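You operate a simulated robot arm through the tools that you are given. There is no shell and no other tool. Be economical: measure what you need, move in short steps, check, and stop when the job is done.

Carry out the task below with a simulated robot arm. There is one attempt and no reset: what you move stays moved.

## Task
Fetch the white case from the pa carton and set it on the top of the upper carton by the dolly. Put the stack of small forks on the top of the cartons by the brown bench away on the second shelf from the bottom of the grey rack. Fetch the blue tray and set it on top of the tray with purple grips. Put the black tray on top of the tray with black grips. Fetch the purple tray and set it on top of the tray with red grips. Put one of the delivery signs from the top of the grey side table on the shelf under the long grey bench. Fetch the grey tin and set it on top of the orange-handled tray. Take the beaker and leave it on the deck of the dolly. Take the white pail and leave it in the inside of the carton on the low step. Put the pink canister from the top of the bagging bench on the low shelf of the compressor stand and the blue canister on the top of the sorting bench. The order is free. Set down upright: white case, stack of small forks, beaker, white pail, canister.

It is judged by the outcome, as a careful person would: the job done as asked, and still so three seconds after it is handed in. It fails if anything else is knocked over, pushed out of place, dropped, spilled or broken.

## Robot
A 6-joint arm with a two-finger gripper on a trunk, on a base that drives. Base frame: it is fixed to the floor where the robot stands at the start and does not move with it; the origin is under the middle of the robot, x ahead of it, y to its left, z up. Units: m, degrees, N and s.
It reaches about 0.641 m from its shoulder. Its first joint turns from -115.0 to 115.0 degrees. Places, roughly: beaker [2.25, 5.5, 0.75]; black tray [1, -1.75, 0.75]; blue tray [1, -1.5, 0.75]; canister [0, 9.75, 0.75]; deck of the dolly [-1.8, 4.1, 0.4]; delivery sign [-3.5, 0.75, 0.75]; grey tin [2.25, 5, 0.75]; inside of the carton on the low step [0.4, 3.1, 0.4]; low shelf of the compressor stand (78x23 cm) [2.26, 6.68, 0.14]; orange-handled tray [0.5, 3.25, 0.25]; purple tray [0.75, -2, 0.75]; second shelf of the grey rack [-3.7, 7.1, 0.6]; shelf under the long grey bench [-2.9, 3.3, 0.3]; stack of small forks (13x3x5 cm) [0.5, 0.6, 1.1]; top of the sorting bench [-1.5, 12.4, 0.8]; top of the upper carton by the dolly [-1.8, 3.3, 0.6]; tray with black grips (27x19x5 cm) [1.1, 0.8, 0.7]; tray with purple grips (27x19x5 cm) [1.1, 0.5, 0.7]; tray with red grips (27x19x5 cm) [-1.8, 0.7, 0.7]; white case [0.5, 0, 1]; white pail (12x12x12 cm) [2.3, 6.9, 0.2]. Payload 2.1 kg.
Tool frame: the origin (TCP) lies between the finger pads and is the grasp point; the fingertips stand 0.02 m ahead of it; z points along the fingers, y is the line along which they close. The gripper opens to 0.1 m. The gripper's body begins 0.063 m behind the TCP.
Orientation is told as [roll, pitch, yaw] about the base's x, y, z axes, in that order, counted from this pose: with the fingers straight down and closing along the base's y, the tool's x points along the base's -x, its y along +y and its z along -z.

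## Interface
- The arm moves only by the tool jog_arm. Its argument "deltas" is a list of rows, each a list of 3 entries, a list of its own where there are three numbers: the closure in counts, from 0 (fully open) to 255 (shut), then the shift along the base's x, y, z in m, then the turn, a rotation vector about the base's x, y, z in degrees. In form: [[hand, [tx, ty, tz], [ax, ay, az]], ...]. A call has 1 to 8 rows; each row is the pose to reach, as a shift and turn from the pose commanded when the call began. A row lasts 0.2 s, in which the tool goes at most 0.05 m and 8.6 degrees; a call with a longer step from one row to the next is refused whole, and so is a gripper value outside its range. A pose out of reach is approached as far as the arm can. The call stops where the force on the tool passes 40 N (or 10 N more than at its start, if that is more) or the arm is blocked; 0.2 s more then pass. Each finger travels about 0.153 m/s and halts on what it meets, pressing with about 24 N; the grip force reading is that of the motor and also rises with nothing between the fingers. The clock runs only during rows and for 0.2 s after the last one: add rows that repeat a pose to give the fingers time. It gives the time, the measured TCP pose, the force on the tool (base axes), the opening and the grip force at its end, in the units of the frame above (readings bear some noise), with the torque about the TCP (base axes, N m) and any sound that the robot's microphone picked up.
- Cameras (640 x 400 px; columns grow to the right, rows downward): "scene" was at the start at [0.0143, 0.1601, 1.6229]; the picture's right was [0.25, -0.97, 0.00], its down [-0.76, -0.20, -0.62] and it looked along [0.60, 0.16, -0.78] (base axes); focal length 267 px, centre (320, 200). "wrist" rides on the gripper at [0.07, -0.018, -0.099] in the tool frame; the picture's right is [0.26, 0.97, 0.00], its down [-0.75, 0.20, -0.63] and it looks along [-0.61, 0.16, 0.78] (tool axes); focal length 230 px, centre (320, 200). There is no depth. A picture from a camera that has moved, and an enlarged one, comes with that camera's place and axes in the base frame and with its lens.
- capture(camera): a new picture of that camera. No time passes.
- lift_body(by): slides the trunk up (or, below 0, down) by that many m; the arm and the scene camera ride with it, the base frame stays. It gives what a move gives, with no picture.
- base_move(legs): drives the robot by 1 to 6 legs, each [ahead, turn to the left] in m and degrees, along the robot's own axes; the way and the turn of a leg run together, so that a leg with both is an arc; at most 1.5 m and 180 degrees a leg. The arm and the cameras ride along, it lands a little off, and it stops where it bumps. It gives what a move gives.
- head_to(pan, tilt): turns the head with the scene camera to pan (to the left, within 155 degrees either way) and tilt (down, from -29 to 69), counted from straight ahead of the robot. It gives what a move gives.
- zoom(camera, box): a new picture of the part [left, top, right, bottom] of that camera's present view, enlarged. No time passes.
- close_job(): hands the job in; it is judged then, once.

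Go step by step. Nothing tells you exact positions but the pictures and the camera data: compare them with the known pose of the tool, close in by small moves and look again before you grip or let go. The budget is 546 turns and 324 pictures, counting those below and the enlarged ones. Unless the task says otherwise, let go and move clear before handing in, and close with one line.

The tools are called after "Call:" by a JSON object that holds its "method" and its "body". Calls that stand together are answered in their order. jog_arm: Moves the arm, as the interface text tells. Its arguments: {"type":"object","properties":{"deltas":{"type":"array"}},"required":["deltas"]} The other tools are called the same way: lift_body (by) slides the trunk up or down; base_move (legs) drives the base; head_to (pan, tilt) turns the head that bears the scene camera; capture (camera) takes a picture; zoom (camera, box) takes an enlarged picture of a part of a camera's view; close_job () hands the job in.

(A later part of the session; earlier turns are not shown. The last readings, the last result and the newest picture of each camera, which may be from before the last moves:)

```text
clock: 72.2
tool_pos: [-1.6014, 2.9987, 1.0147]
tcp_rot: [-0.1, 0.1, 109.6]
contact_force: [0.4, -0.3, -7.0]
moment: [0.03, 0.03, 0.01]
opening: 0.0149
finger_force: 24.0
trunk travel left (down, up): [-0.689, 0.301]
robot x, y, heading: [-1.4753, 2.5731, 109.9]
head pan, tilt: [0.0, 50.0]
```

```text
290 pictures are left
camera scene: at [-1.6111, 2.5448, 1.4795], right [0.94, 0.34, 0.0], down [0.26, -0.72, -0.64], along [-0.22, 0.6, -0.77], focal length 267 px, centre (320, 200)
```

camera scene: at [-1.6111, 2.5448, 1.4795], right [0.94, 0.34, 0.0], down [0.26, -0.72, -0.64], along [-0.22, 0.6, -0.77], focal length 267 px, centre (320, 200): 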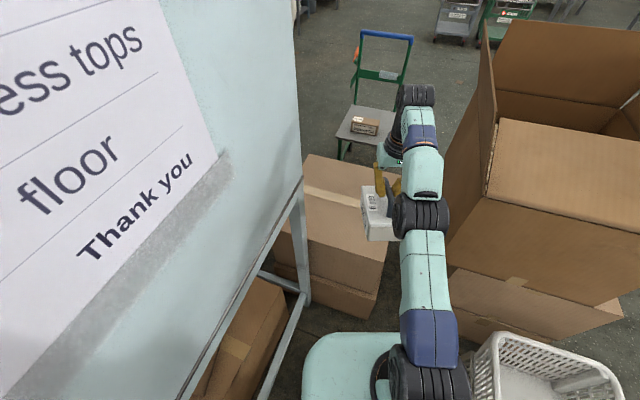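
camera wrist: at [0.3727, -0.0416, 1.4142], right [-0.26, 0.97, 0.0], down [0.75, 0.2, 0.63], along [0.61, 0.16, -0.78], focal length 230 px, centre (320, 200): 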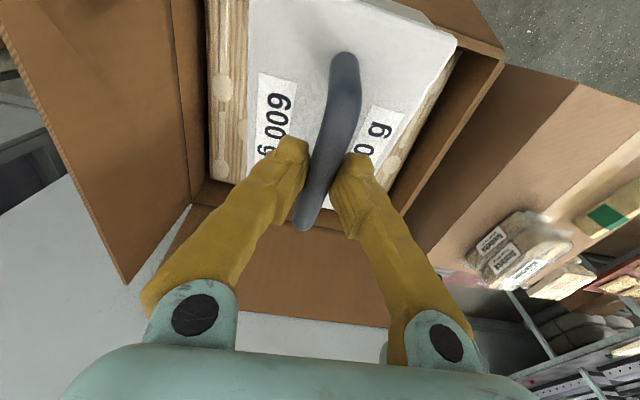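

I move 6 cm closer, then extend and tilt the tool so the case hangs level, over the carton.

Call:
{"method": "base_move", "body": {"legs": [[0.06, 0]]}}

Call:
{"method": "jog_arm", "body": {"deltas": [[255, [-0.01, 0.02, -0.03], [4, 1.4, 0]], [255, [-0.015, 0.035, -0.06], [8, 2.8, 0]], [255, [-0.02, 0.05, -0.09], [12.2, 4.4, 0]], [255, [-0.025, 0.065, -0.12], [12.2, 4.4, 0]], [255, [-0.03, 0.08, -0.15], [12.2, 4.4, 0]], [255, [-0.03, 0.08, -0.15], [12.2, 4.4, 0]]]}}

Call:
{"method": "capture", "body": {"camera": "wrist"}}

Call:
{"method": "capture", "body": {"camera": "scene"}}

```text
clock: 73.1
tool_pos: [-1.6176, 3.0471, 1.0209]
tcp_rot: [0.0, -0.6, 109.7]
contact_force: [0.4, -0.6, -5.4]
moment: [0.09, 0.06, 0.0]
opening: 0.0149
finger_force: 23.7
trunk travel left (down, up): [-0.689, 0.301]
robot x, y, heading: [-1.4939, 2.6286, 109.5]
head pan, tilt: [0.0, 50.0]
```

```text
clock: 74.5
tool_pos: [-1.6504, 3.1354, 0.8672]
tcp_rot: [0.0, -12.9, 109.6]
contact_force: [0.3, -0.2, -5.9]
moment: [-0.07, -0.02, -0.03]
opening: 0.0152
finger_force: 24.1
out of reach, approached as far as the arm can: row 1, 2, 3, 4, 5
trunk travel left (down, up): [-0.689, 0.301]
robot x, y, heading: [-1.4928, 2.6291, 109.7]
head pan, tilt: [0.0, 50.0]
```

```text
289 pictures are left
camera wrist: at [-1.6035, 3.0582, 0.9472], right [-0.83, -0.56, -0.06], down [-0.39, 0.49, 0.78], along [-0.41, 0.67, -0.62], focal length 230 px, centre (320, 200)
```

wrist: 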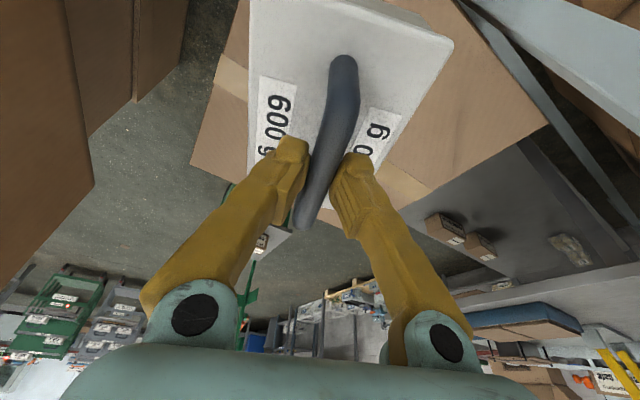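

```text
288 pictures are left
camera scene: at [-1.6312, 2.601, 1.4794], right [0.94, 0.34, 0.0], down [0.26, -0.72, -0.64], along [-0.22, 0.6, -0.77], focal length 267 px, centre (320, 200)
```

scene: 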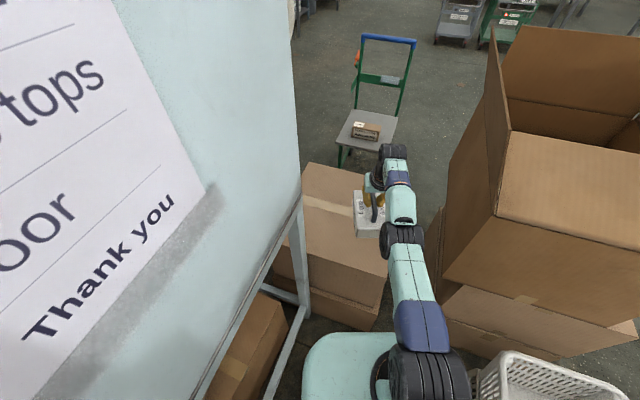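

I shift the hand 4 cm left to be well inside the carton's edges, then lower.

Call:
{"method": "jog_arm", "body": {"deltas": [[255, [-0.02, -0.007, 0], [0, 0, 0]], [255, [-0.038, -0.013, 0], [0, 0, 0]], [255, [-0.038, -0.013, 0], [0, 0, 0]]]}}

Call:
{"method": "lift_body", "body": {"by": -0.1}}

Call:
{"method": "capture", "body": {"camera": "wrist"}}

Call:
{"method": "capture", "body": {"camera": "scene"}}

```text
clock: 75.3
tool_pos: [-1.6887, 3.1227, 0.8662]
tcp_rot: [0.0, -12.9, 109.6]
contact_force: [0.5, -0.2, -6.6]
moment: [-0.08, 0.02, -0.01]
opening: 0.0149
finger_force: 24.1
out of reach, approached as far as the arm can: row 1, 2
trunk travel left (down, up): [-0.689, 0.301]
robot x, y, heading: [-1.4961, 2.6328, 109.9]
head pan, tilt: [0.0, 50.0]
```

```text
clock: 76.7
tool_pos: [-1.6883, 3.1235, 0.7666]
tcp_rot: [-0.2, -12.9, 109.6]
contact_force: [0.0, -0.5, -5.3]
moment: [-0.1, -0.03, -0.02]
opening: 0.0148
finger_force: 23.7
trunk travel left (down, up): [-0.589, 0.401]
robot x, y, heading: [-1.4972, 2.6256, 109.4]
head pan, tilt: [0.0, 50.0]
```

```text
287 pictures are left
camera wrist: at [-1.6414, 3.0449, 0.848], right [-0.83, -0.56, -0.06], down [-0.39, 0.49, 0.78], along [-0.41, 0.67, -0.62], focal length 230 px, centre (320, 200)
```

wrist: 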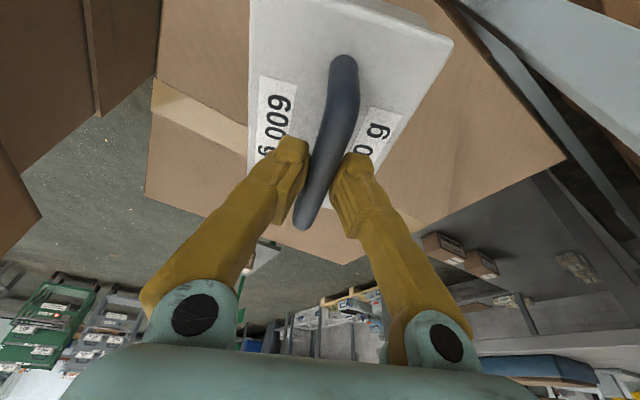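

```text
286 pictures are left
camera scene: at [-1.6313, 2.601, 1.3794], right [0.94, 0.34, 0.0], down [0.26, -0.72, -0.64], along [-0.22, 0.6, -0.77], focal length 267 px, centre (320, 200)
```

scene: 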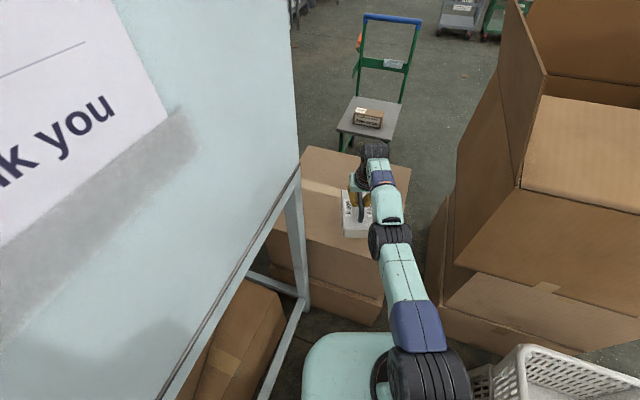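

Call:
{"method": "lift_body", "body": {"by": -0.03}}

Call:
{"method": "lift_body", "body": {"by": -0.01}}

Call:
{"method": "lift_body", "body": {"by": -0.008}}

```text
clock: 77.4
tool_pos: [-1.6903, 3.1229, 0.7376]
tcp_rot: [-0.1, -12.8, 109.7]
contact_force: [-0.3, -1.1, -6.3]
moment: [-0.06, -0.05, -0.01]
opening: 0.0151
finger_force: 24.2
trunk travel left (down, up): [-0.559, 0.431]
robot x, y, heading: [-1.4941, 2.6284, 110.1]
head pan, tilt: [0.0, 50.0]
```

```text
clock: 78.0
tool_pos: [-1.6894, 3.1232, 0.7273]
tcp_rot: [0.0, -12.9, 109.6]
contact_force: [-0.7, 0.4, -5.4]
moment: [-0.06, -0.03, -0.02]
opening: 0.015
finger_force: 24.2
trunk travel left (down, up): [-0.549, 0.441]
robot x, y, heading: [-1.4944, 2.6329, 109.9]
head pan, tilt: [0.0, 50.0]
```

```text
clock: 78.6
tool_pos: [-1.6891, 3.1226, 0.7182]
tcp_rot: [-0.1, -12.9, 109.6]
contact_force: [0.1, 0.1, -6.1]
moment: [-0.09, -0.04, -0.02]
opening: 0.0147
finger_force: 23.7
trunk travel left (down, up): [-0.541, 0.449]
robot x, y, heading: [-1.492, 2.6299, 109.7]
head pan, tilt: [0.0, 50.0]
```

Call:
{"method": "lift_body", "body": {"by": -0.008}}

Call:
{"method": "lift_body", "body": {"by": -0.008}}

Call:
{"method": "lift_body", "body": {"by": -0.008}}

Call:
{"method": "zoom", "body": {"camera": "scene", "box": [280, 130, 440, 330]}}

```text
clock: 79.1
tool_pos: [-1.6889, 3.122, 0.7167]
tcp_rot: [0.0, -13.5, 109.5]
contact_force: [-3.6, 9.4, 22.8]
moment: [0.12, 0.07, 0.01]
opening: 0.0148
finger_force: 23.8
trunk travel left (down, up): [-0.533, 0.457]
robot x, y, heading: [-1.4955, 2.6296, 109.7]
head pan, tilt: [0.0, 50.0]
```

```text
clock: 79.7
tool_pos: [-1.6884, 3.1224, 0.7018]
tcp_rot: [-0.1, -12.5, 109.6]
contact_force: [0.6, 0.8, -5.9]
moment: [-0.04, -0.01, 0.01]
opening: 0.0083
finger_force: 24.0
trunk travel left (down, up): [-0.525, 0.465]
robot x, y, heading: [-1.4917, 2.6311, 109.6]
head pan, tilt: [0.0, 50.0]
```

```text
clock: 80.3
tool_pos: [-1.6882, 3.1223, 0.6965]
tcp_rot: [-0.1, -13.1, 109.6]
contact_force: [-0.7, 2.4, 5.8]
moment: [0.26, 0.07, -0.02]
opening: 0.0059
finger_force: 24.0
trunk travel left (down, up): [-0.517, 0.473]
robot x, y, heading: [-1.4922, 2.6299, 110.0]
head pan, tilt: [0.0, 50.0]
```

```text
2.00 times, centred on (360, 230) of scene
camera zoom: at [-1.6305, 2.599, 1.3075], right [0.94, 0.34, 0.0], down [0.26, -0.72, -0.64], along [-0.22, 0.61, -0.77], focal length 533 px, centre (240, 140)
```

zoom: 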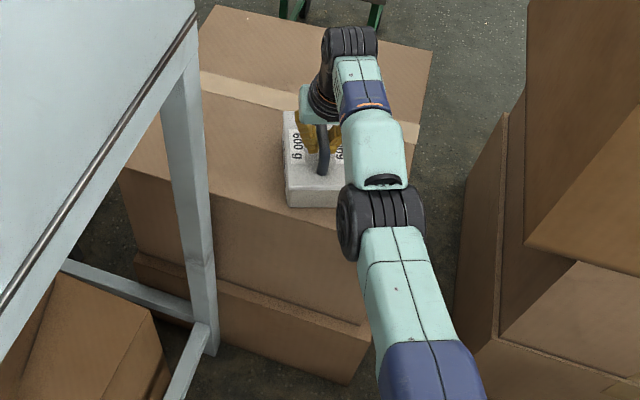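

The case is resting on the carton. I open and rise clear.

Call:
{"method": "jog_arm", "body": {"deltas": [[130, [0, 0, 0], [0, 0, 0]], [130, [0, 0, 0], [0, 0, 0]], [130, [0, 0, 0], [0, 0, 0]]]}}

Call:
{"method": "lift_body", "body": {"by": 0.15}}

Call:
{"method": "capture", "body": {"camera": "wrist"}}

```text
clock: 81.1
tool_pos: [-1.6885, 3.1213, 0.6957]
tcp_rot: [-0.2, -12.9, 109.6]
contact_force: [0.1, -0.1, -0.3]
moment: [0.02, -0.02, -0.03]
opening: 0.0489
finger_force: 0.0
trunk travel left (down, up): [-0.517, 0.473]
robot x, y, heading: [-1.4944, 2.63, 109.8]
head pan, tilt: [0.0, 50.0]
```

```text
clock: 82.8
tool_pos: [-1.6881, 3.122, 0.8462]
tcp_rot: [-0.1, -12.8, 109.5]
contact_force: [-0.2, -0.3, -1.0]
moment: [0.0, 0.01, 0.0]
opening: 0.0488
finger_force: 0.0
trunk travel left (down, up): [-0.667, 0.323]
robot x, y, heading: [-1.4957, 2.632, 109.7]
head pan, tilt: [0.0, 50.0]
```

```text
284 pictures are left
camera wrist: at [-1.6412, 3.0443, 0.9264], right [-0.83, -0.56, -0.06], down [-0.39, 0.49, 0.78], along [-0.41, 0.67, -0.62], focal length 230 px, centre (320, 200)
```

wrist: 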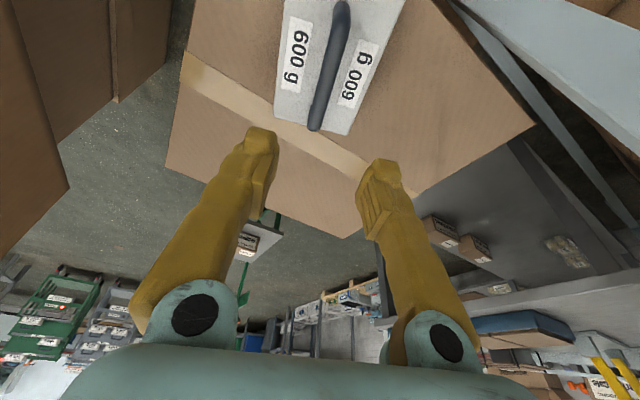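

The white case stands well on the carton. Next the delivery sign on the grey side table at (-3.5, 0.75); I back out, tuck the arm and look west.

Call:
{"method": "base_move", "body": {"legs": [[-0.75, 0]]}}

Call:
{"method": "jog_arm", "body": {"deltas": [[0, [0.015, -0.03, 0.03], [-6, -2.2, 0]], [0, [0.03, -0.07, 0.06], [-12.2, -4.4, 0]], [0, [0.045, -0.11, 0.1], [-12.2, -4.4, 0]], [0, [0.06, -0.15, 0.13], [-12.2, -4.4, 0]], [0, [0.075, -0.19, 0.15], [-12.2, -4.4, 0]], [0, [0.085, -0.22, 0.16], [-12.2, -4.4, 0]]]}}

Call:
{"method": "lift_body", "body": {"by": 0.2}}

Call:
{"method": "head_to", "body": {"pan": 75, "tilt": 35}}

Call:
{"method": "capture", "body": {"camera": "scene"}}

```text
clock: 86.9
tool_pos: [-1.4356, 2.4117, 0.8467]
tcp_rot: [-0.2, -12.9, 109.9]
contact_force: [0.2, 0.7, 0.4]
moment: [0.0, -0.02, 0.02]
opening: 0.0491
finger_force: 0.2
trunk travel left (down, up): [-0.667, 0.323]
robot x, y, heading: [-1.2401, 1.9187, 110.2]
head pan, tilt: [0.0, 50.0]
```

```text
refused: row 2 steps farther than a row can; nothing moved
```

```text
clock: 89.1
tool_pos: [-1.4358, 2.4123, 1.0451]
tcp_rot: [-0.1, -12.9, 110.1]
contact_force: [-0.1, -0.4, 0.2]
moment: [0.0, -0.02, 0.02]
opening: 0.0492
finger_force: 0.1
trunk travel left (down, up): [-0.867, 0.123]
robot x, y, heading: [-1.2384, 1.92, 110.4]
head pan, tilt: [0.0, 50.0]
```

```text
clock: 90.5
tool_pos: [-1.4357, 2.4117, 1.0464]
tcp_rot: [-0.1, -12.9, 109.9]
contact_force: [0.3, 0.0, 0.0]
moment: [0.0, 0.03, -0.01]
opening: 0.0491
finger_force: 0.0
trunk travel left (down, up): [-0.867, 0.123]
robot x, y, heading: [-1.2405, 1.9228, 110.4]
head pan, tilt: [75.0, 35.0]
```

```text
283 pictures are left
camera scene: at [-1.4359, 1.8101, 1.6792], right [-0.09, 1.0, 0.0], down [0.57, 0.05, -0.82], along [-0.82, -0.07, -0.57], focal length 267 px, centre (320, 200)
```

scene: 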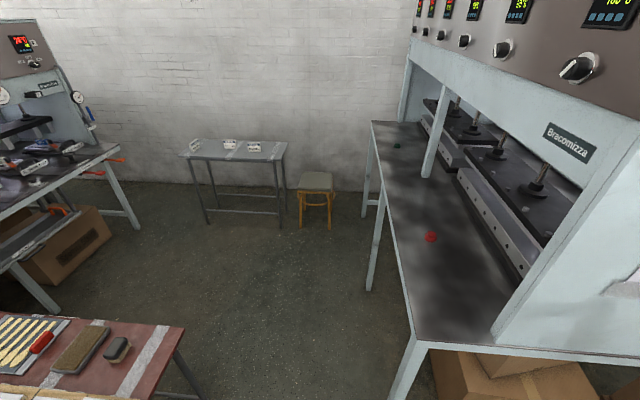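

Three signs lie on the side table (x≈−3.45, y≈0.6, 0.88, 1.3). I tuck the arm and drive over at an angle between bench and red table.

Call:
{"method": "jog_arm", "body": {"deltas": [[0, [0.012, -0.03, 0.02], [-6, -2.2, 0]], [0, [0.024, -0.06, 0.04], [-12.2, -4.4, 0]], [0, [0.036, -0.09, 0.06], [-12.2, -4.4, 0]], [0, [0.048, -0.12, 0.08], [-12.2, -4.4, 0]], [0, [0.06, -0.15, 0.1], [-12.2, -4.4, 0]], [0, [0.072, -0.18, 0.12], [-12.2, -4.4, 0]]]}}

Call:
{"method": "base_move", "body": {"legs": [[0, 90], [1.4, 0], [0.2, 0]]}}

Call:
{"method": "head_to", "body": {"pan": 0, "tilt": 45}}

Call:
{"method": "capture", "body": {"camera": "scene"}}

```text
clock: 91.9
tool_pos: [-1.3633, 2.2308, 1.1664]
tcp_rot: [0.1, -0.3, 110.1]
contact_force: [0.1, -0.7, 0.3]
moment: [0.07, 0.02, 0.01]
opening: 0.1004
finger_force: 0.0
out of reach, approached as far as the arm can: row 1, 2, 3
trunk travel left (down, up): [-0.867, 0.123]
robot x, y, heading: [-1.2355, 1.9223, 109.9]
head pan, tilt: [75.0, 35.0]
```

```text
clock: 103.9
tool_pos: [-3.0493, 1.2751, 1.1666]
tcp_rot: [0.0, -0.1, -160.9]
contact_force: [0.2, -0.4, -0.4]
moment: [-0.04, 0.01, 0.02]
opening: 0.1002
finger_force: 0.0
trunk travel left (down, up): [-0.867, 0.123]
robot x, y, heading: [-2.7399, 1.3923, -160.9]
head pan, tilt: [75.0, 35.0]
```

```text
clock: 105.3
tool_pos: [-3.0509, 1.2744, 1.1644]
tcp_rot: [0.0, 0.1, -160.8]
contact_force: [0.5, -0.5, 0.6]
moment: [0.01, -0.03, -0.02]
opening: 0.0999
finger_force: 0.0
trunk travel left (down, up): [-0.867, 0.123]
robot x, y, heading: [-2.7403, 1.396, -161.0]
head pan, tilt: [0.0, 45.0]
```

```text
282 pictures are left
camera scene: at [-2.7111, 1.2559, 1.6644], right [-0.33, 0.94, 0.0], down [0.67, 0.23, -0.71], along [-0.67, -0.23, -0.71], focal length 267 px, centre (320, 200)
```

scene: 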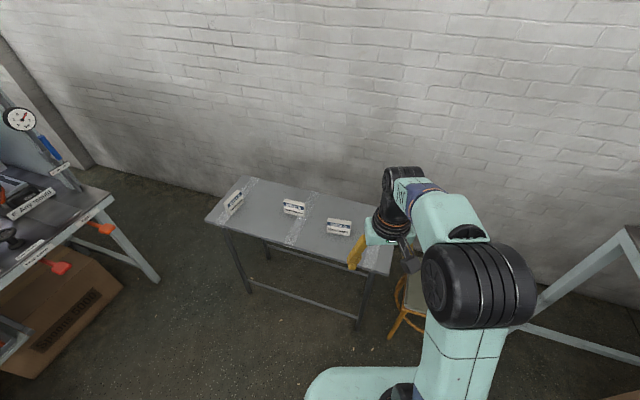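

Call:
{"method": "zoom", "body": {"camera": "scene", "box": [200, 160, 400, 285]}}

```text
3.20 times, centred on (300, 222) of scene
camera zoom: at [-2.7111, 1.2559, 1.6644], right [-0.33, 0.94, 0.0], down [0.67, 0.23, -0.71], along [-0.67, -0.23, -0.71], focal length 853 px, centre (384, 128)
```

zoom: 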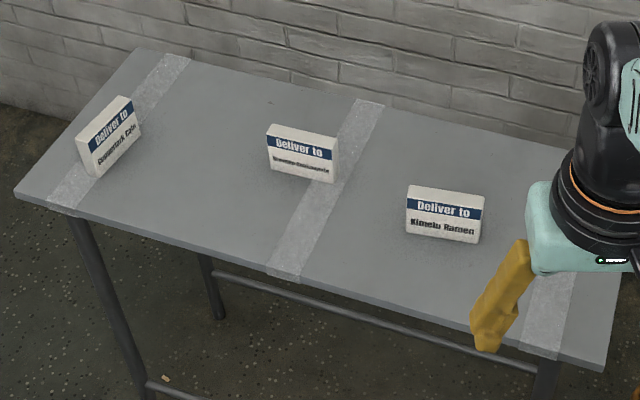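

The "Kimelu Ramen" sign stands at about (-3.41, 1.10), a plate ~9 cm wide along y, thin along x. I line up facing it squarely.

Call:
{"method": "base_move", "body": {"legs": [[0, 71], [0.29, 0], [0, -90], [0.15, 0]]}}

Call:
{"method": "jog_arm", "body": {"deltas": [[0, [0, 0, 0], [0, 0, 8.5]], [0, [0, 0, 0], [0, 0, 17]], [0, [0, 0, 0], [0, 0, 25.5]], [0, [0, 0, 0], [0, 0, 34]], [0, [0, 0, 0], [0, 0, 42.5]], [0, [0, 0, 0], [0, 0, 51]], [0, [0, 0, 0], [0, 0, 59.5]], [0, [0, 0, 0], [0, 0, 68]]]}}

Call:
{"method": "jog_arm", "body": {"deltas": [[0, [0, 0, -0.02], [0, 0, 8.5]], [0, [-0.02, 0, -0.05], [0, 0, 17]], [0, [-0.04, 0, -0.08], [0, 0, 22]], [0, [-0.04, 0, -0.08], [0, 0, 22]]]}}

Call:
{"method": "capture", "body": {"camera": "scene"}}

Call:
{"method": "capture", "body": {"camera": "wrist"}}

```text
clock: 115.2
tool_pos: [-3.2202, 1.0877, 1.1658]
tcp_rot: [0.0, -0.2, -179.4]
contact_force: [0.1, 0.1, -0.5]
moment: [0.0, 0.01, 0.0]
opening: 0.1003
finger_force: 0.0
trunk travel left (down, up): [-0.867, 0.123]
robot x, y, heading: [-2.8889, 1.096, -179.3]
head pan, tilt: [0.0, 45.0]
```

```text
clock: 117.0
tool_pos: [-3.2221, 1.0876, 1.1658]
tcp_rot: [0.0, 0.1, -111.3]
contact_force: [-0.5, 0.3, -0.4]
moment: [-0.02, -0.01, 0.06]
opening: 0.1002
finger_force: 0.0
trunk travel left (down, up): [-0.867, 0.123]
robot x, y, heading: [-2.8871, 1.101, -179.6]
head pan, tilt: [0.0, 45.0]
```

```text
clock: 118.0
tool_pos: [-3.2621, 1.0864, 1.0843]
tcp_rot: [-0.1, 0.1, -89.3]
contact_force: [0.3, -0.1, -0.2]
moment: [0.01, 0.05, 0.03]
opening: 0.1
finger_force: 0.0
trunk travel left (down, up): [-0.867, 0.123]
robot x, y, heading: [-2.8833, 1.1053, -179.5]
head pan, tilt: [0.0, 45.0]
```

```text
280 pictures are left
camera scene: at [-2.9039, 0.9617, 1.6644], right [-0.01, 1.0, 0.0], down [0.71, 0.01, -0.71], along [-0.71, -0.01, -0.71], focal length 267 px, centre (320, 200)
```

scene: 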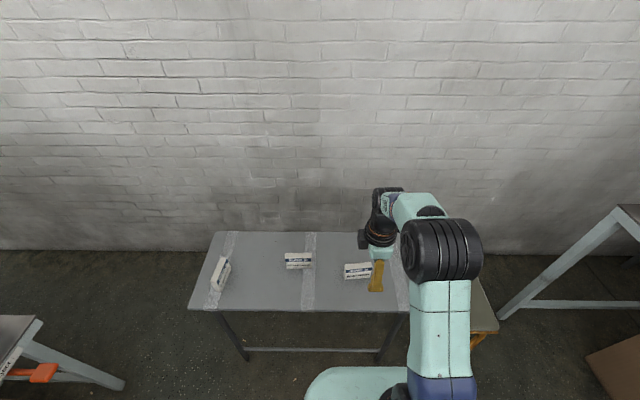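

```text
279 pictures are left
camera wrist: at [-3.2811, 1.1561, 1.184], right [0.96, 0.27, 0.0], down [0.21, -0.75, 0.63], along [0.17, -0.61, -0.78], focal length 230 px, centre (320, 200)
```

wrist: 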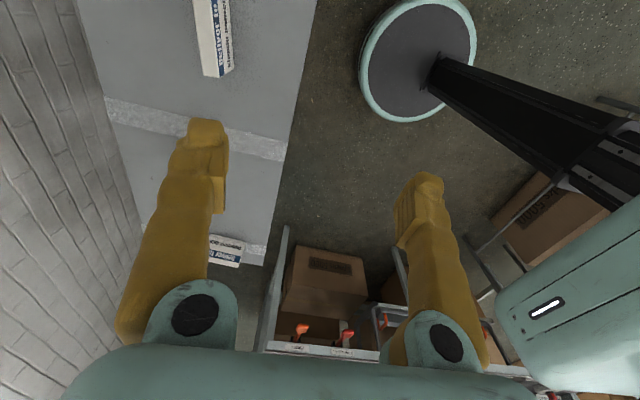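

The wrist view shows the base is a disc of ~0.23 m radius, so there's room. I drive 0.1 m forward, lower the trunk and align over the sign.

Call:
{"method": "base_move", "body": {"legs": [[0.1, 0]]}}

Call:
{"method": "lift_body", "body": {"by": -0.2}}

Call:
{"method": "jog_arm", "body": {"deltas": [[0, [-0.03, 0.0, 0], [0, 0, 0]], [0, [-0.055, 0.0, 0], [0, 0, 0]], [0, [-0.055, 0, 0], [0, 0, 0]]]}}

Call:
{"method": "capture", "body": {"camera": "wrist"}}

Call:
{"method": "capture", "body": {"camera": "scene"}}

```text
clock: 119.2
tool_pos: [-3.3499, 1.0842, 1.0901]
tcp_rot: [-0.7, 0.1, -89.3]
contact_force: [-0.2, 0.4, 0.4]
moment: [0.0, 0.03, 0.02]
opening: 0.0999
finger_force: 0.1
trunk travel left (down, up): [-0.867, 0.123]
robot x, y, heading: [-2.985, 1.1004, -179.5]
head pan, tilt: [0.0, 45.0]
```

```text
clock: 121.4
tool_pos: [-3.3601, 1.0856, 0.8871]
tcp_rot: [-0.2, 0.0, -89.2]
contact_force: [-0.1, -0.2, -0.5]
moment: [-0.03, -0.01, 0.05]
opening: 0.1003
finger_force: 0.0
trunk travel left (down, up): [-0.667, 0.323]
robot x, y, heading: [-2.9879, 1.0994, -179.3]
head pan, tilt: [0.0, 45.0]
```

```text
clock: 122.2
tool_pos: [-3.413, 1.0847, 0.8884]
tcp_rot: [-0.1, 0.1, -89.2]
contact_force: [0.0, 0.2, 1.2]
moment: [-0.01, 0.01, -0.02]
opening: 0.0999
finger_force: 0.1
trunk travel left (down, up): [-0.667, 0.323]
robot x, y, heading: [-2.9866, 1.1021, -178.7]
head pan, tilt: [0.0, 45.0]
```

```text
278 pictures are left
camera wrist: at [-3.4331, 1.1542, 0.9861], right [0.96, 0.27, 0.0], down [0.21, -0.75, 0.63], along [0.17, -0.61, -0.78], focal length 230 px, centre (320, 200)
```

wrist: 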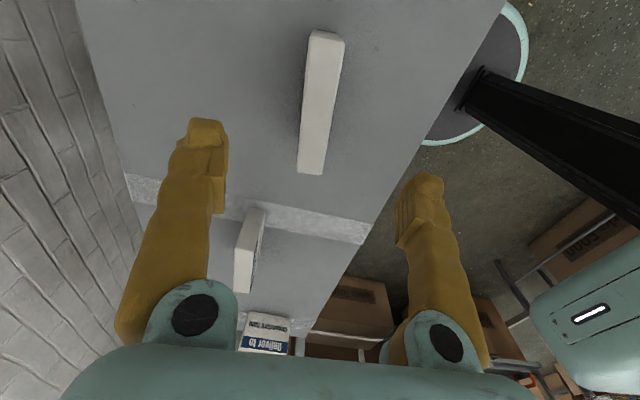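

```text
277 pictures are left
camera scene: at [-3.0043, 0.9604, 1.4644], right [-0.01, 1.0, 0.0], down [0.71, 0.01, -0.71], along [-0.71, -0.01, -0.71], focal length 267 px, centre (320, 200)
```

scene: 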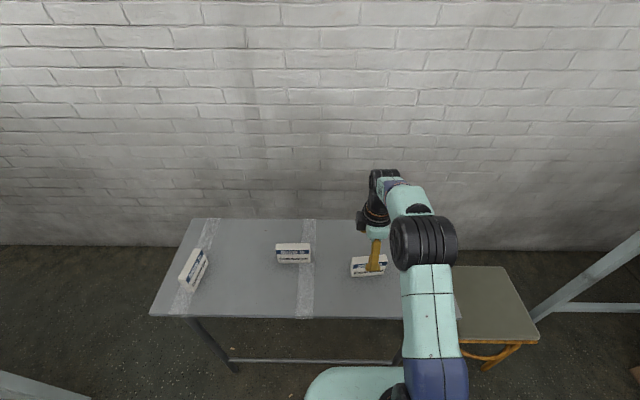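

Call:
{"method": "jog_arm", "body": {"deltas": [[0, [-0.005, 0.007, 0], [0, 0, 8]], [0, [-0.005, 0.007, -0.04], [0, 0, 8]], [0, [-0.005, 0.007, -0.07], [0, 0, 8]], [0, [-0.005, 0.007, -0.07], [0, 0, 8]]]}}

Call:
{"method": "capture", "body": {"camera": "wrist"}}

```text
clock: 123.2
tool_pos: [-3.4179, 1.0907, 0.8155]
tcp_rot: [-0.2, 0.1, -81.2]
contact_force: [-0.1, 0.3, 0.2]
moment: [0.0, 0.01, -0.02]
opening: 0.1002
finger_force: 0.0
trunk travel left (down, up): [-0.667, 0.323]
robot x, y, heading: [-2.9876, 1.1001, -179.4]
head pan, tilt: [0.0, 45.0]
```

```text
276 pictures are left
camera wrist: at [-3.4471, 1.1576, 0.9148], right [0.92, 0.4, 0.0], down [0.31, -0.71, 0.63], along [0.25, -0.58, -0.78], focal length 230 px, centre (320, 200)
```

wrist: 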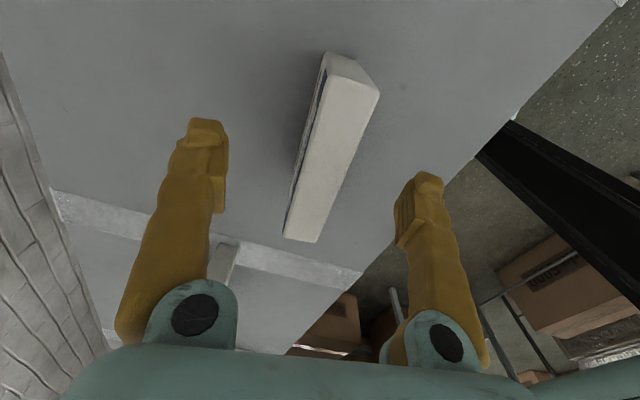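

Call:
{"method": "jog_arm", "body": {"deltas": [[0, [0, 0, -0.02], [0, 0, 0]], [0, [0, 0, -0.032], [0, 0, 0]], [100, [0, 0, -0.032], [0, 0, 0]], [200, [0, 0, -0.032], [0, 0, 0]], [255, [0, 0, -0.032], [0, 0, 0]], [255, [0, 0, -0.032], [0, 0, 0]], [255, [0, 0, -0.032], [0, 0, 0]]]}}

Call:
{"method": "capture", "body": {"camera": "wrist"}}

```text
clock: 124.8
tool_pos: [-3.4197, 1.0911, 0.7831]
tcp_rot: [-0.2, 0.1, -81.3]
contact_force: [0.2, 0.0, 0.9]
moment: [0.0, 0.0, 0.0]
opening: 0.0226
finger_force: 24.0
trunk travel left (down, up): [-0.667, 0.323]
robot x, y, heading: [-2.9858, 1.0993, -179.5]
head pan, tilt: [0.0, 45.0]
```

```text
275 pictures are left
camera wrist: at [-3.4482, 1.1575, 0.8829], right [0.92, 0.4, 0.0], down [0.31, -0.71, 0.63], along [0.25, -0.58, -0.78], focal length 230 px, centre (320, 200)
```

wrist: 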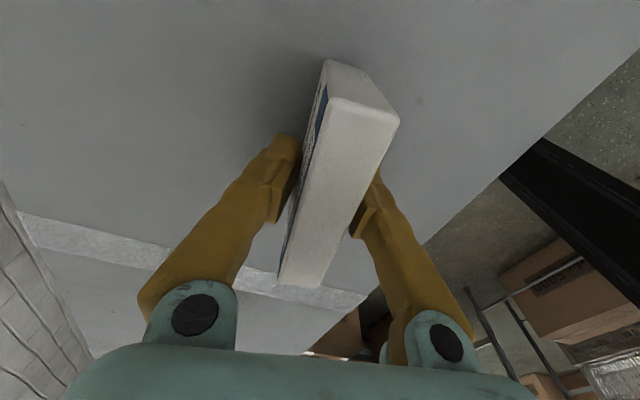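

Sign gripped (2.3 cm). I lift, back off, tuck and take the aisle route north to look at the long grey bench's shelf.

Call:
{"method": "lift_body", "body": {"by": 0.25}}

Call:
{"method": "base_move", "body": {"legs": [[-0.3, 0]]}}

Call:
{"method": "jog_arm", "body": {"deltas": [[255, [0.03, 0, 0.02], [0, 0, 0]], [255, [0.06, 0, 0.04], [0, 0, 0]], [255, [0.09, 0, 0.06], [0, 0, 0]], [255, [0.12, 0, 0.08], [0, 0, 0]]]}}

Call:
{"method": "base_move", "body": {"legs": [[0, -90], [0.42, 0], [0, -82], [1.4, 0], [0.95, 0], [0, 82]]}}

Call:
{"method": "head_to", "body": {"pan": 20, "tilt": 20}}

Call:
{"method": "capture", "body": {"camera": "scene"}}

```text
clock: 127.3
tool_pos: [-3.4184, 1.0907, 1.0338]
tcp_rot: [-0.2, 0.1, -81.3]
contact_force: [0.1, -0.2, -0.6]
moment: [0.01, 0.0, -0.02]
opening: 0.0228
finger_force: 23.6
trunk travel left (down, up): [-0.917, 0.073]
robot x, y, heading: [-2.9861, 1.1025, -179.4]
head pan, tilt: [0.0, 45.0]
```

```text
clock: 129.4
tool_pos: [-3.1233, 1.0956, 1.0332]
tcp_rot: [-0.1, 0.0, -81.4]
contact_force: [0.6, 0.8, -0.6]
moment: [-0.01, -0.02, -0.04]
opening: 0.0228
finger_force: 24.1
trunk travel left (down, up): [-0.917, 0.073]
robot x, y, heading: [-2.689, 1.1, -179.3]
head pan, tilt: [0.0, 45.0]
```

```text
clock: 130.4
tool_pos: [-3.0006, 1.0976, 1.1149]
tcp_rot: [-0.3, 0.0, -81.5]
contact_force: [0.3, -0.6, -0.5]
moment: [-0.02, 0.05, 0.03]
opening: 0.0227
finger_force: 23.2
trunk travel left (down, up): [-0.917, 0.073]
robot x, y, heading: [-2.6904, 1.1011, -179.4]
head pan, tilt: [0.0, 45.0]
```

```text
clock: 155.0
tool_pos: [-0.3623, 2.1636, 1.1153]
tcp_rot: [-0.2, -0.1, -172.0]
contact_force: [-0.5, 1.2, -1.6]
moment: [0.0, 0.0, -0.01]
opening: 0.0229
finger_force: 23.9
trunk travel left (down, up): [-0.917, 0.073]
robot x, y, heading: [-0.358, 1.8514, 90.0]
head pan, tilt: [0.0, 45.0]
```

```text
clock: 155.9
tool_pos: [-0.3617, 2.1643, 1.1157]
tcp_rot: [-0.2, 0.0, -171.9]
contact_force: [0.6, 0.3, -1.0]
moment: [0.01, 0.02, -0.01]
opening: 0.0231
finger_force: 24.2
trunk travel left (down, up): [-0.917, 0.073]
robot x, y, heading: [-0.3613, 1.8514, 90.2]
head pan, tilt: [20.0, 20.0]
```

```text
274 pictures are left
camera scene: at [-0.5297, 1.8795, 1.753], right [0.94, 0.34, 0.0], down [0.12, -0.32, -0.94], along [-0.32, 0.88, -0.34], focal length 267 px, centre (320, 200)
```

scene: 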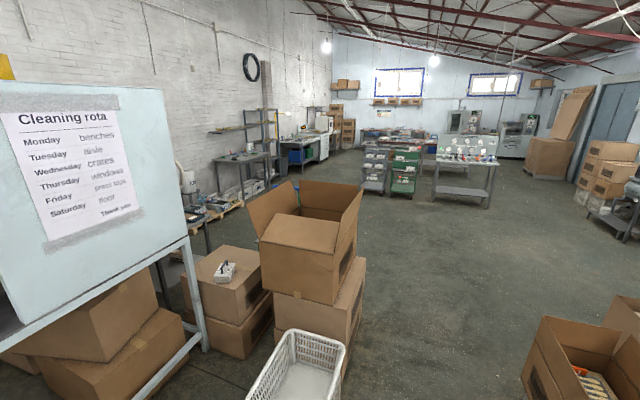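

Call:
{"method": "base_move", "body": {"legs": [[1.5, 0], [0.9, 0]]}}

Call:
{"method": "head_to", "body": {"pan": 90, "tilt": 25}}

Call:
{"method": "capture", "body": {"camera": "scene"}}

```text
clock: 167.6
tool_pos: [-0.3591, 4.5403, 1.1143]
tcp_rot: [-0.2, 0.0, -171.6]
contact_force: [-0.1, 0.0, -0.1]
moment: [0.01, -0.02, -0.02]
opening: 0.023
finger_force: 24.1
trunk travel left (down, up): [-0.917, 0.073]
robot x, y, heading: [-0.3533, 4.2295, 90.4]
head pan, tilt: [20.0, 20.0]
```

```text
clock: 169.0
tool_pos: [-0.3582, 4.5402, 1.1142]
tcp_rot: [-0.3, 0.2, -171.7]
contact_force: [-0.7, 0.0, -0.6]
moment: [0.02, 0.01, -0.01]
opening: 0.0227
finger_force: 23.8
trunk travel left (down, up): [-0.917, 0.073]
robot x, y, heading: [-0.3508, 4.2237, 90.3]
head pan, tilt: [90.0, 25.0]
```

```text
273 pictures are left
camera scene: at [-0.5847, 4.1682, 1.7449], right [0.0, 1.0, 0.0], down [0.42, 0.0, -0.91], along [-0.91, 0.0, -0.42], focal length 267 px, centre (320, 200)
```

scene: 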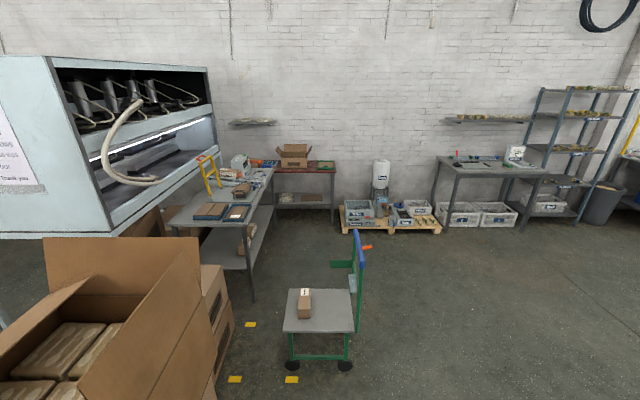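

The long grey bench with its lower shelf is at x −2.3..−3.5, north edge y≈3.58; the dolly is at (-1.85, 4.15). I drive around the dolly's north side and face the shelf.

Call:
{"method": "base_move", "body": {"legs": [[0.72, 0], [0, 90], [1.4, 0], [1.0, 0], [0, 90]]}}

Call:
{"method": "lift_body", "body": {"by": -0.4}}

Call:
{"method": "head_to", "body": {"pan": 0, "tilt": 25}}

Call:
{"method": "capture", "body": {"camera": "scene"}}

```text
clock: 191.8
tool_pos: [-2.7314, 4.5624, 1.1141]
tcp_rot: [-0.1, 0.2, 9.7]
contact_force: [0.1, 0.1, 0.0]
moment: [0.0, -0.02, 0.0]
opening: 0.0226
finger_force: 23.8
trunk travel left (down, up): [-0.917, 0.073]
robot x, y, heading: [-2.7471, 4.8739, -88.2]
head pan, tilt: [90.0, 25.0]
```

```text
clock: 195.7
tool_pos: [-2.7321, 4.5635, 0.7149]
tcp_rot: [-0.1, 0.1, 9.8]
contact_force: [0.2, -0.7, -0.4]
moment: [-0.01, -0.01, -0.01]
opening: 0.0228
finger_force: 24.2
trunk travel left (down, up): [-0.517, 0.473]
robot x, y, heading: [-2.7466, 4.8699, -88.3]
head pan, tilt: [90.0, 25.0]
```

```text
clock: 197.3
tool_pos: [-2.7318, 4.5624, 0.7149]
tcp_rot: [-0.1, 0.1, 9.6]
contact_force: [-0.1, -0.4, -1.1]
moment: [0.0, 0.01, -0.02]
opening: 0.0228
finger_force: 24.4
trunk travel left (down, up): [-0.517, 0.473]
robot x, y, heading: [-2.7477, 4.8745, -88.4]
head pan, tilt: [0.0, 25.0]
```

```text
272 pictures are left
camera scene: at [-2.6021, 4.8486, 1.3449], right [-1.0, -0.03, 0.0], down [-0.01, 0.42, -0.91], along [0.03, -0.91, -0.42], focal length 267 px, centre (320, 200)
```

scene: 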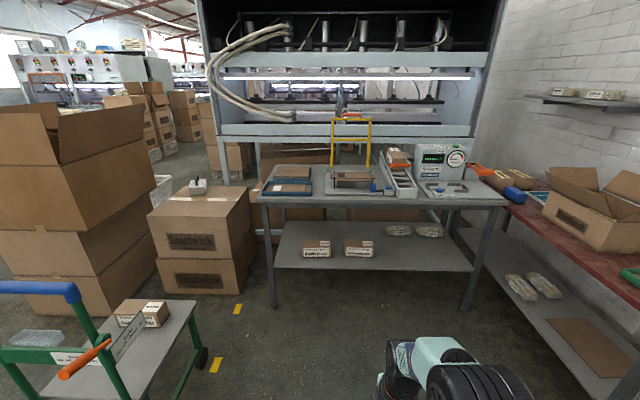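

The shelf has free room at about x=−3.0, right of the two boxes. I'll line up at (-3.0, 4.2) and turn the wrist so the sign's width points forward.

Call:
{"method": "base_move", "body": {"legs": [[0, -22], [0.72, 0], [0, 20]]}}

Call:
{"method": "jog_arm", "body": {"deltas": [[255, [0, 0, 0], [0, 0, -8.5]], [255, [0, 0, 0], [0, 0, -17]], [255, [0, 0, 0], [0, 0, -25.5]], [255, [0, 0, 0], [0, 0, -34]], [255, [0, 0, 0], [0, 0, -42.5]], [255, [0, 0, 0], [0, 0, -51]], [255, [0, 0, 0], [0, 0, -59.5]], [255, [0, 0, 0], [0, 0, -68]]]}}

Call:
{"method": "jog_arm", "body": {"deltas": [[255, [0, 0, 0], [0, 0, -8.5]], [255, [0, 0, 0], [0, 0, -17]], [255, [0, 0, 0], [0, 0, -25.5]], [255, [0, 0, 0], [0, 0, -30]]]}}

Call:
{"method": "lift_body", "body": {"by": -0.2}}

Call:
{"method": "capture", "body": {"camera": "scene"}}

Call:
{"method": "capture", "body": {"camera": "wrist"}}

```text
clock: 203.5
tool_pos: [-2.9893, 3.8895, 0.7145]
tcp_rot: [-0.2, 0.1, 7.6]
contact_force: [0.3, -0.5, -0.7]
moment: [0.0, 0.03, 0.01]
opening: 0.0228
finger_force: 24.1
trunk travel left (down, up): [-0.517, 0.473]
robot x, y, heading: [-2.9863, 4.2021, -90.3]
head pan, tilt: [0.0, 25.0]
```

```text
clock: 205.3
tool_pos: [-2.9901, 3.8888, 0.7151]
tcp_rot: [-0.2, 0.1, -60.6]
contact_force: [0.3, -0.5, -0.4]
moment: [0.0, -0.03, 0.02]
opening: 0.0227
finger_force: 24.0
trunk travel left (down, up): [-0.517, 0.473]
robot x, y, heading: [-2.992, 4.2055, -90.5]
head pan, tilt: [0.0, 25.0]
```

```text
clock: 206.3
tool_pos: [-2.9893, 3.8896, 0.7143]
tcp_rot: [-0.2, 0.1, -90.4]
contact_force: [0.7, 0.4, -0.2]
moment: [-0.03, -0.01, -0.01]
opening: 0.0225
finger_force: 23.8
trunk travel left (down, up): [-0.517, 0.473]
robot x, y, heading: [-2.9926, 4.2016, -90.1]
head pan, tilt: [0.0, 25.0]
```

```text
clock: 208.4
tool_pos: [-2.9893, 3.8892, 0.5147]
tcp_rot: [-0.2, 0.1, -90.3]
contact_force: [-0.3, 0.6, -0.5]
moment: [0.01, 0.01, -0.01]
opening: 0.0226
finger_force: 23.5
trunk travel left (down, up): [-0.317, 0.673]
robot x, y, heading: [-2.9932, 4.198, -90.2]
head pan, tilt: [0.0, 25.0]
```

```text
271 pictures are left
camera scene: at [-2.8499, 4.1704, 1.145], right [-1.0, 0.01, 0.0], down [0.0, 0.42, -0.91], along [-0.01, -0.91, -0.42], focal length 267 px, centre (320, 200)
```

scene: 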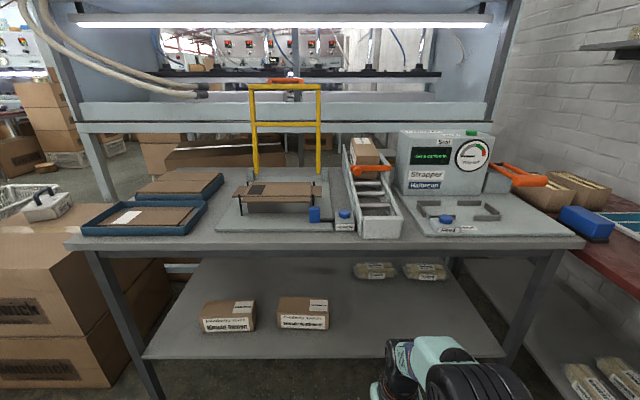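

```text
270 pictures are left
camera wrist: at [-3.0077, 3.9598, 0.6136], right [0.97, 0.25, 0.0], down [0.2, -0.75, 0.63], along [0.16, -0.61, -0.78], focal length 230 px, centre (320, 200)
```

wrist: 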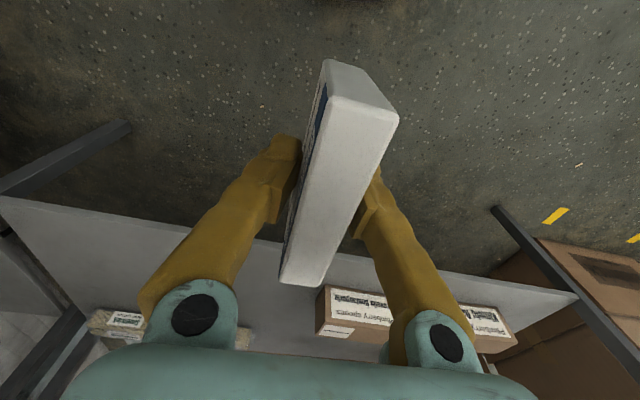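

I tilt the tool 30° forward, lower, and extend between shelf and bench top.

Call:
{"method": "jog_arm", "body": {"deltas": [[255, [0, -0.03, 0], [-8, 0, 0]], [255, [0, -0.06, 0], [-16, 0, 0]], [255, [0, -0.09, 0], [-24, 0, 0]], [255, [0, -0.12, 0], [-30, 0, 0]], [255, [0, -0.15, 0], [-30, 0, 0]], [255, [0, -0.18, 0], [-30, 0, 0]], [255, [0, -0.18, 0], [-30, 0, 0]]]}}

Call:
{"method": "lift_body", "body": {"by": -0.13}}

Call:
{"method": "capture", "body": {"camera": "wrist"}}

Call:
{"method": "capture", "body": {"camera": "scene"}}

```text
clock: 210.0
tool_pos: [-2.9887, 3.7086, 0.5142]
tcp_rot: [0.1, -29.9, -90.5]
contact_force: [0.8, 0.8, -0.3]
moment: [0.03, 0.0, 0.01]
opening: 0.0229
finger_force: 24.0
trunk travel left (down, up): [-0.317, 0.673]
robot x, y, heading: [-2.9924, 4.2022, -90.3]
head pan, tilt: [0.0, 25.0]
```

```text
clock: 211.6
tool_pos: [-2.9886, 3.7098, 0.3852]
tcp_rot: [0.0, -30.0, -90.3]
contact_force: [-0.6, -0.8, -0.9]
moment: [-0.01, -0.01, -0.03]
opening: 0.0231
finger_force: 23.7
trunk travel left (down, up): [-0.187, 0.803]
robot x, y, heading: [-2.9892, 4.2037, -90.3]
head pan, tilt: [0.0, 25.0]
```

```text
269 pictures are left
camera wrist: at [-3.0072, 3.8203, 0.435], right [0.97, 0.22, -0.13], down [0.2, -0.34, 0.92], along [0.16, -0.92, -0.37], focal length 230 px, centre (320, 200)
```

wrist: 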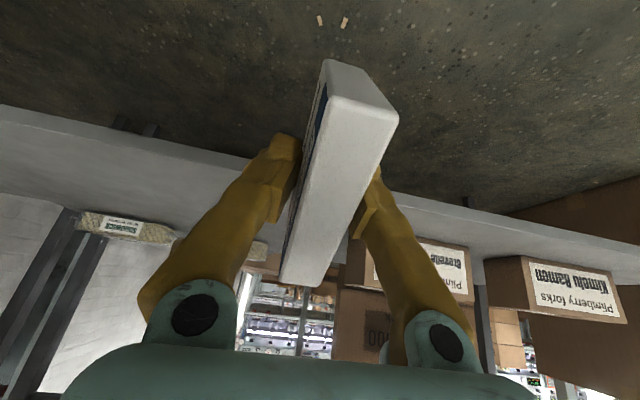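

```text
268 pictures are left
camera scene: at [-2.8499, 4.1703, 1.015], right [-1.0, 0.01, 0.0], down [0.0, 0.42, -0.91], along [-0.01, -0.91, -0.42], focal length 267 px, centre (320, 200)
```

scene: 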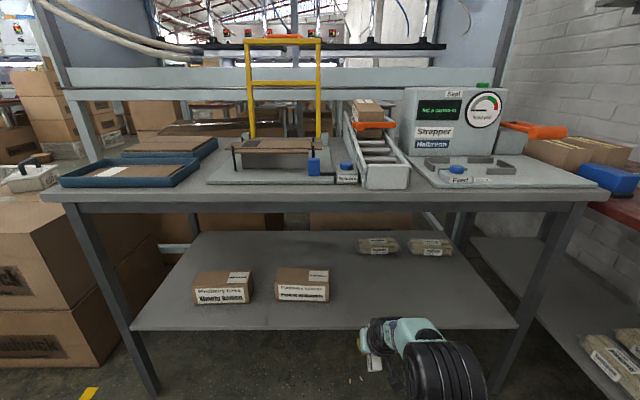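

Call:
{"method": "base_move", "body": {"legs": [[0.2, 0]]}}

Call:
{"method": "jog_arm", "body": {"deltas": [[255, [-0.03, -0.03, 0], [0, 0, 0]], [255, [-0.03, -0.03, -0.015], [0, 0, 0]], [255, [-0.03, -0.03, -0.015], [0, 0, 0]]]}}

Call:
{"method": "capture", "body": {"camera": "scene"}}

Call:
{"method": "capture", "body": {"camera": "wrist"}}

```text
clock: 213.2
tool_pos: [-2.9915, 3.5108, 0.3845]
tcp_rot: [0.0, -30.0, -90.6]
contact_force: [0.3, -1.3, 4.0]
moment: [0.11, -0.01, 0.02]
opening: 0.0229
finger_force: 24.1
trunk travel left (down, up): [-0.187, 0.803]
robot x, y, heading: [-2.9931, 4.0021, -90.5]
head pan, tilt: [0.0, 25.0]
```

```text
clock: 214.0
tool_pos: [-3.0204, 3.4803, 0.3704]
tcp_rot: [0.0, -30.2, -90.6]
contact_force: [-0.3, -5.5, 10.8]
moment: [0.42, -0.01, 0.0]
opening: 0.0228
finger_force: 24.2
trunk travel left (down, up): [-0.187, 0.803]
robot x, y, heading: [-2.9892, 4.0024, -90.5]
head pan, tilt: [0.0, 25.0]
```

```text
267 pictures are left
camera scene: at [-2.8512, 3.9725, 1.0151], right [-1.0, 0.01, 0.0], down [0.0, 0.42, -0.91], along [-0.01, -0.91, -0.42], focal length 267 px, centre (320, 200)
```

scene: 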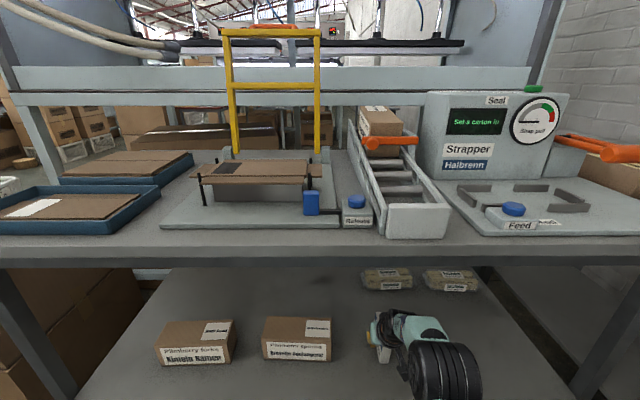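

```text
266 pictures are left
camera wrist: at [-3.0383, 3.5917, 0.4211], right [0.97, 0.21, -0.13], down [0.2, -0.33, 0.92], along [0.15, -0.92, -0.37], focal length 230 px, centre (320, 200)
```

wrist: 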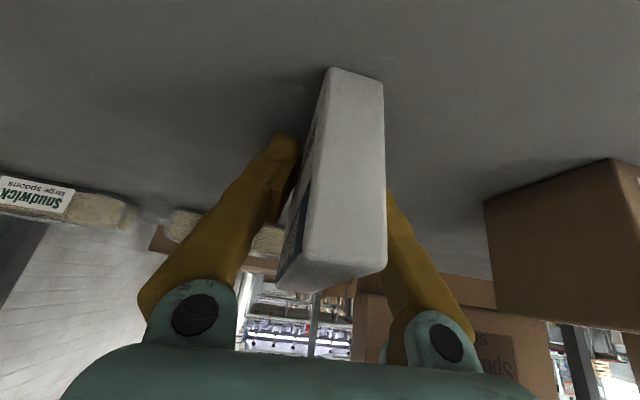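

The sign is touching the shelf and swivelling flat in the grip. I press down a little further and watch the force.

Call:
{"method": "jog_arm", "body": {"deltas": [[255, [0, 0, -0.008], [0, 0, 0]], [255, [0, 0, -0.008], [0, 0, 0]]]}}

Call:
{"method": "capture", "body": {"camera": "wrist"}}

```text
clock: 214.6
tool_pos: [-3.0212, 3.4806, 0.3622]
tcp_rot: [0.0, -30.1, -90.5]
contact_force: [0.9, -3.6, 9.5]
moment: [0.46, -0.04, -0.01]
opening: 0.0228
finger_force: 24.2
trunk travel left (down, up): [-0.187, 0.803]
robot x, y, heading: [-2.994, 4.0057, -90.3]
head pan, tilt: [0.0, 25.0]
```

```text
265 pictures are left
camera wrist: at [-3.0385, 3.5922, 0.413], right [0.97, 0.21, -0.13], down [0.2, -0.34, 0.92], along [0.15, -0.92, -0.37], focal length 230 px, centre (320, 200)
```

wrist: 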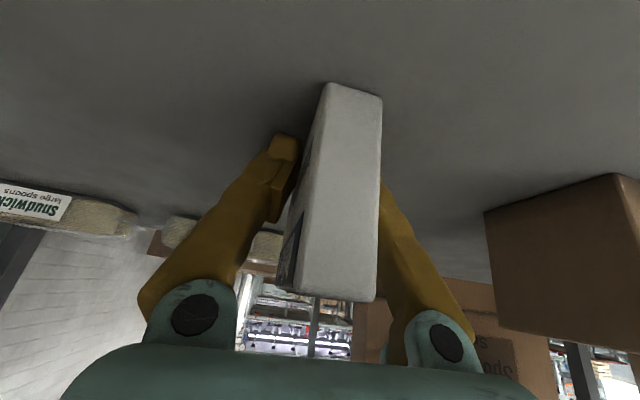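

Call:
{"method": "jog_arm", "body": {"deltas": [[255, [0, 0, -0.006], [0, 0, 0]], [255, [0, 0, -0.012], [0, 0, 0]], [255, [0, 0, -0.012], [0, 0, 0]]]}}

Call:
{"method": "capture", "body": {"camera": "wrist"}}

```text
clock: 215.1
tool_pos: [-3.0216, 3.479, 0.3617]
tcp_rot: [0.0, -31.2, -90.6]
contact_force: [0.9, 1.2, 24.8]
moment: [0.59, -0.09, -0.09]
opening: 0.023
finger_force: 23.7
trunk travel left (down, up): [-0.187, 0.803]
robot x, y, heading: [-2.991, 4.0051, -90.5]
head pan, tilt: [0.0, 25.0]
stopped in row 2: the force on the tool passed its limit at 44 N (the readings are from after the stop); the commanded pose is now the measured one
```

```text
264 pictures are left
camera wrist: at [-3.0388, 3.5902, 0.4095], right [0.97, 0.21, -0.13], down [0.2, -0.32, 0.93], along [0.15, -0.92, -0.35], focal length 230 px, centre (320, 200)
```

wrist: 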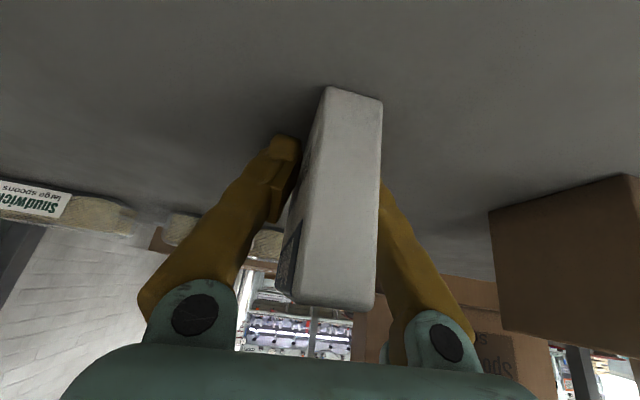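

The sign sits flat now. I ease off a few mm, open, and withdraw straight back.

Call:
{"method": "jog_arm", "body": {"deltas": [[255, [0, 0, 0.003], [0, 0, 0]], [190, [0, 0, 0.003], [0, 0, 0]], [150, [0, 0, 0.003], [0, 0, 0]], [100, [0, 0, 0.003], [0, 0, 0]], [100, [0, 0, 0.003], [0, 0, 0]]]}}

Call:
{"method": "jog_arm", "body": {"deltas": [[100, [0, 0.025, 0.015], [0, 0, 0]], [100, [0, 0.06, 0.04], [0, 0, 0]], [100, [0, 0.09, 0.06], [0, 0, 0]], [100, [0, 0.12, 0.06], [0, 0, 0]]]}}

Call:
{"method": "capture", "body": {"camera": "wrist"}}

```text
clock: 216.3
tool_pos: [-3.0206, 3.4811, 0.3615]
tcp_rot: [0.0, -30.8, -90.4]
contact_force: [-3.6, 4.6, 28.1]
moment: [0.1, -0.01, 0.01]
opening: 0.047
finger_force: 0.1
trunk travel left (down, up): [-0.187, 0.803]
robot x, y, heading: [-2.9922, 4.0017, -90.3]
head pan, tilt: [0.0, 25.0]
```

```text
clock: 217.3
tool_pos: [-3.0205, 3.5984, 0.4194]
tcp_rot: [0.1, -30.4, -90.5]
contact_force: [-0.1, -0.3, 0.2]
moment: [0.03, 0.03, 0.0]
opening: 0.0607
finger_force: 0.1
trunk travel left (down, up): [-0.187, 0.803]
robot x, y, heading: [-2.9964, 3.9992, -90.2]
head pan, tilt: [0.0, 25.0]
```

```text
263 pictures are left
camera wrist: at [-3.0389, 3.7092, 0.4683], right [0.97, 0.21, -0.13], down [0.2, -0.33, 0.92], along [0.16, -0.92, -0.36], focal length 230 px, centre (320, 200)
```

wrist: 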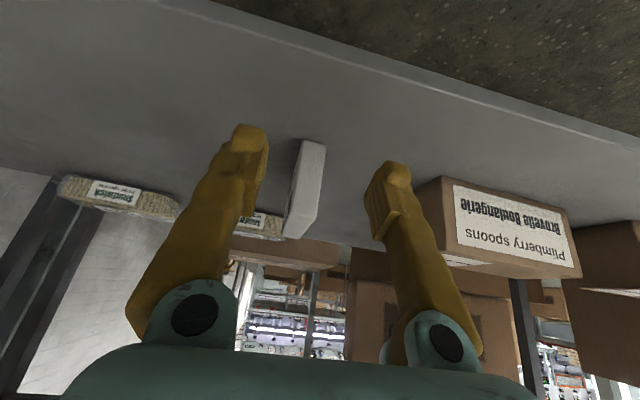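

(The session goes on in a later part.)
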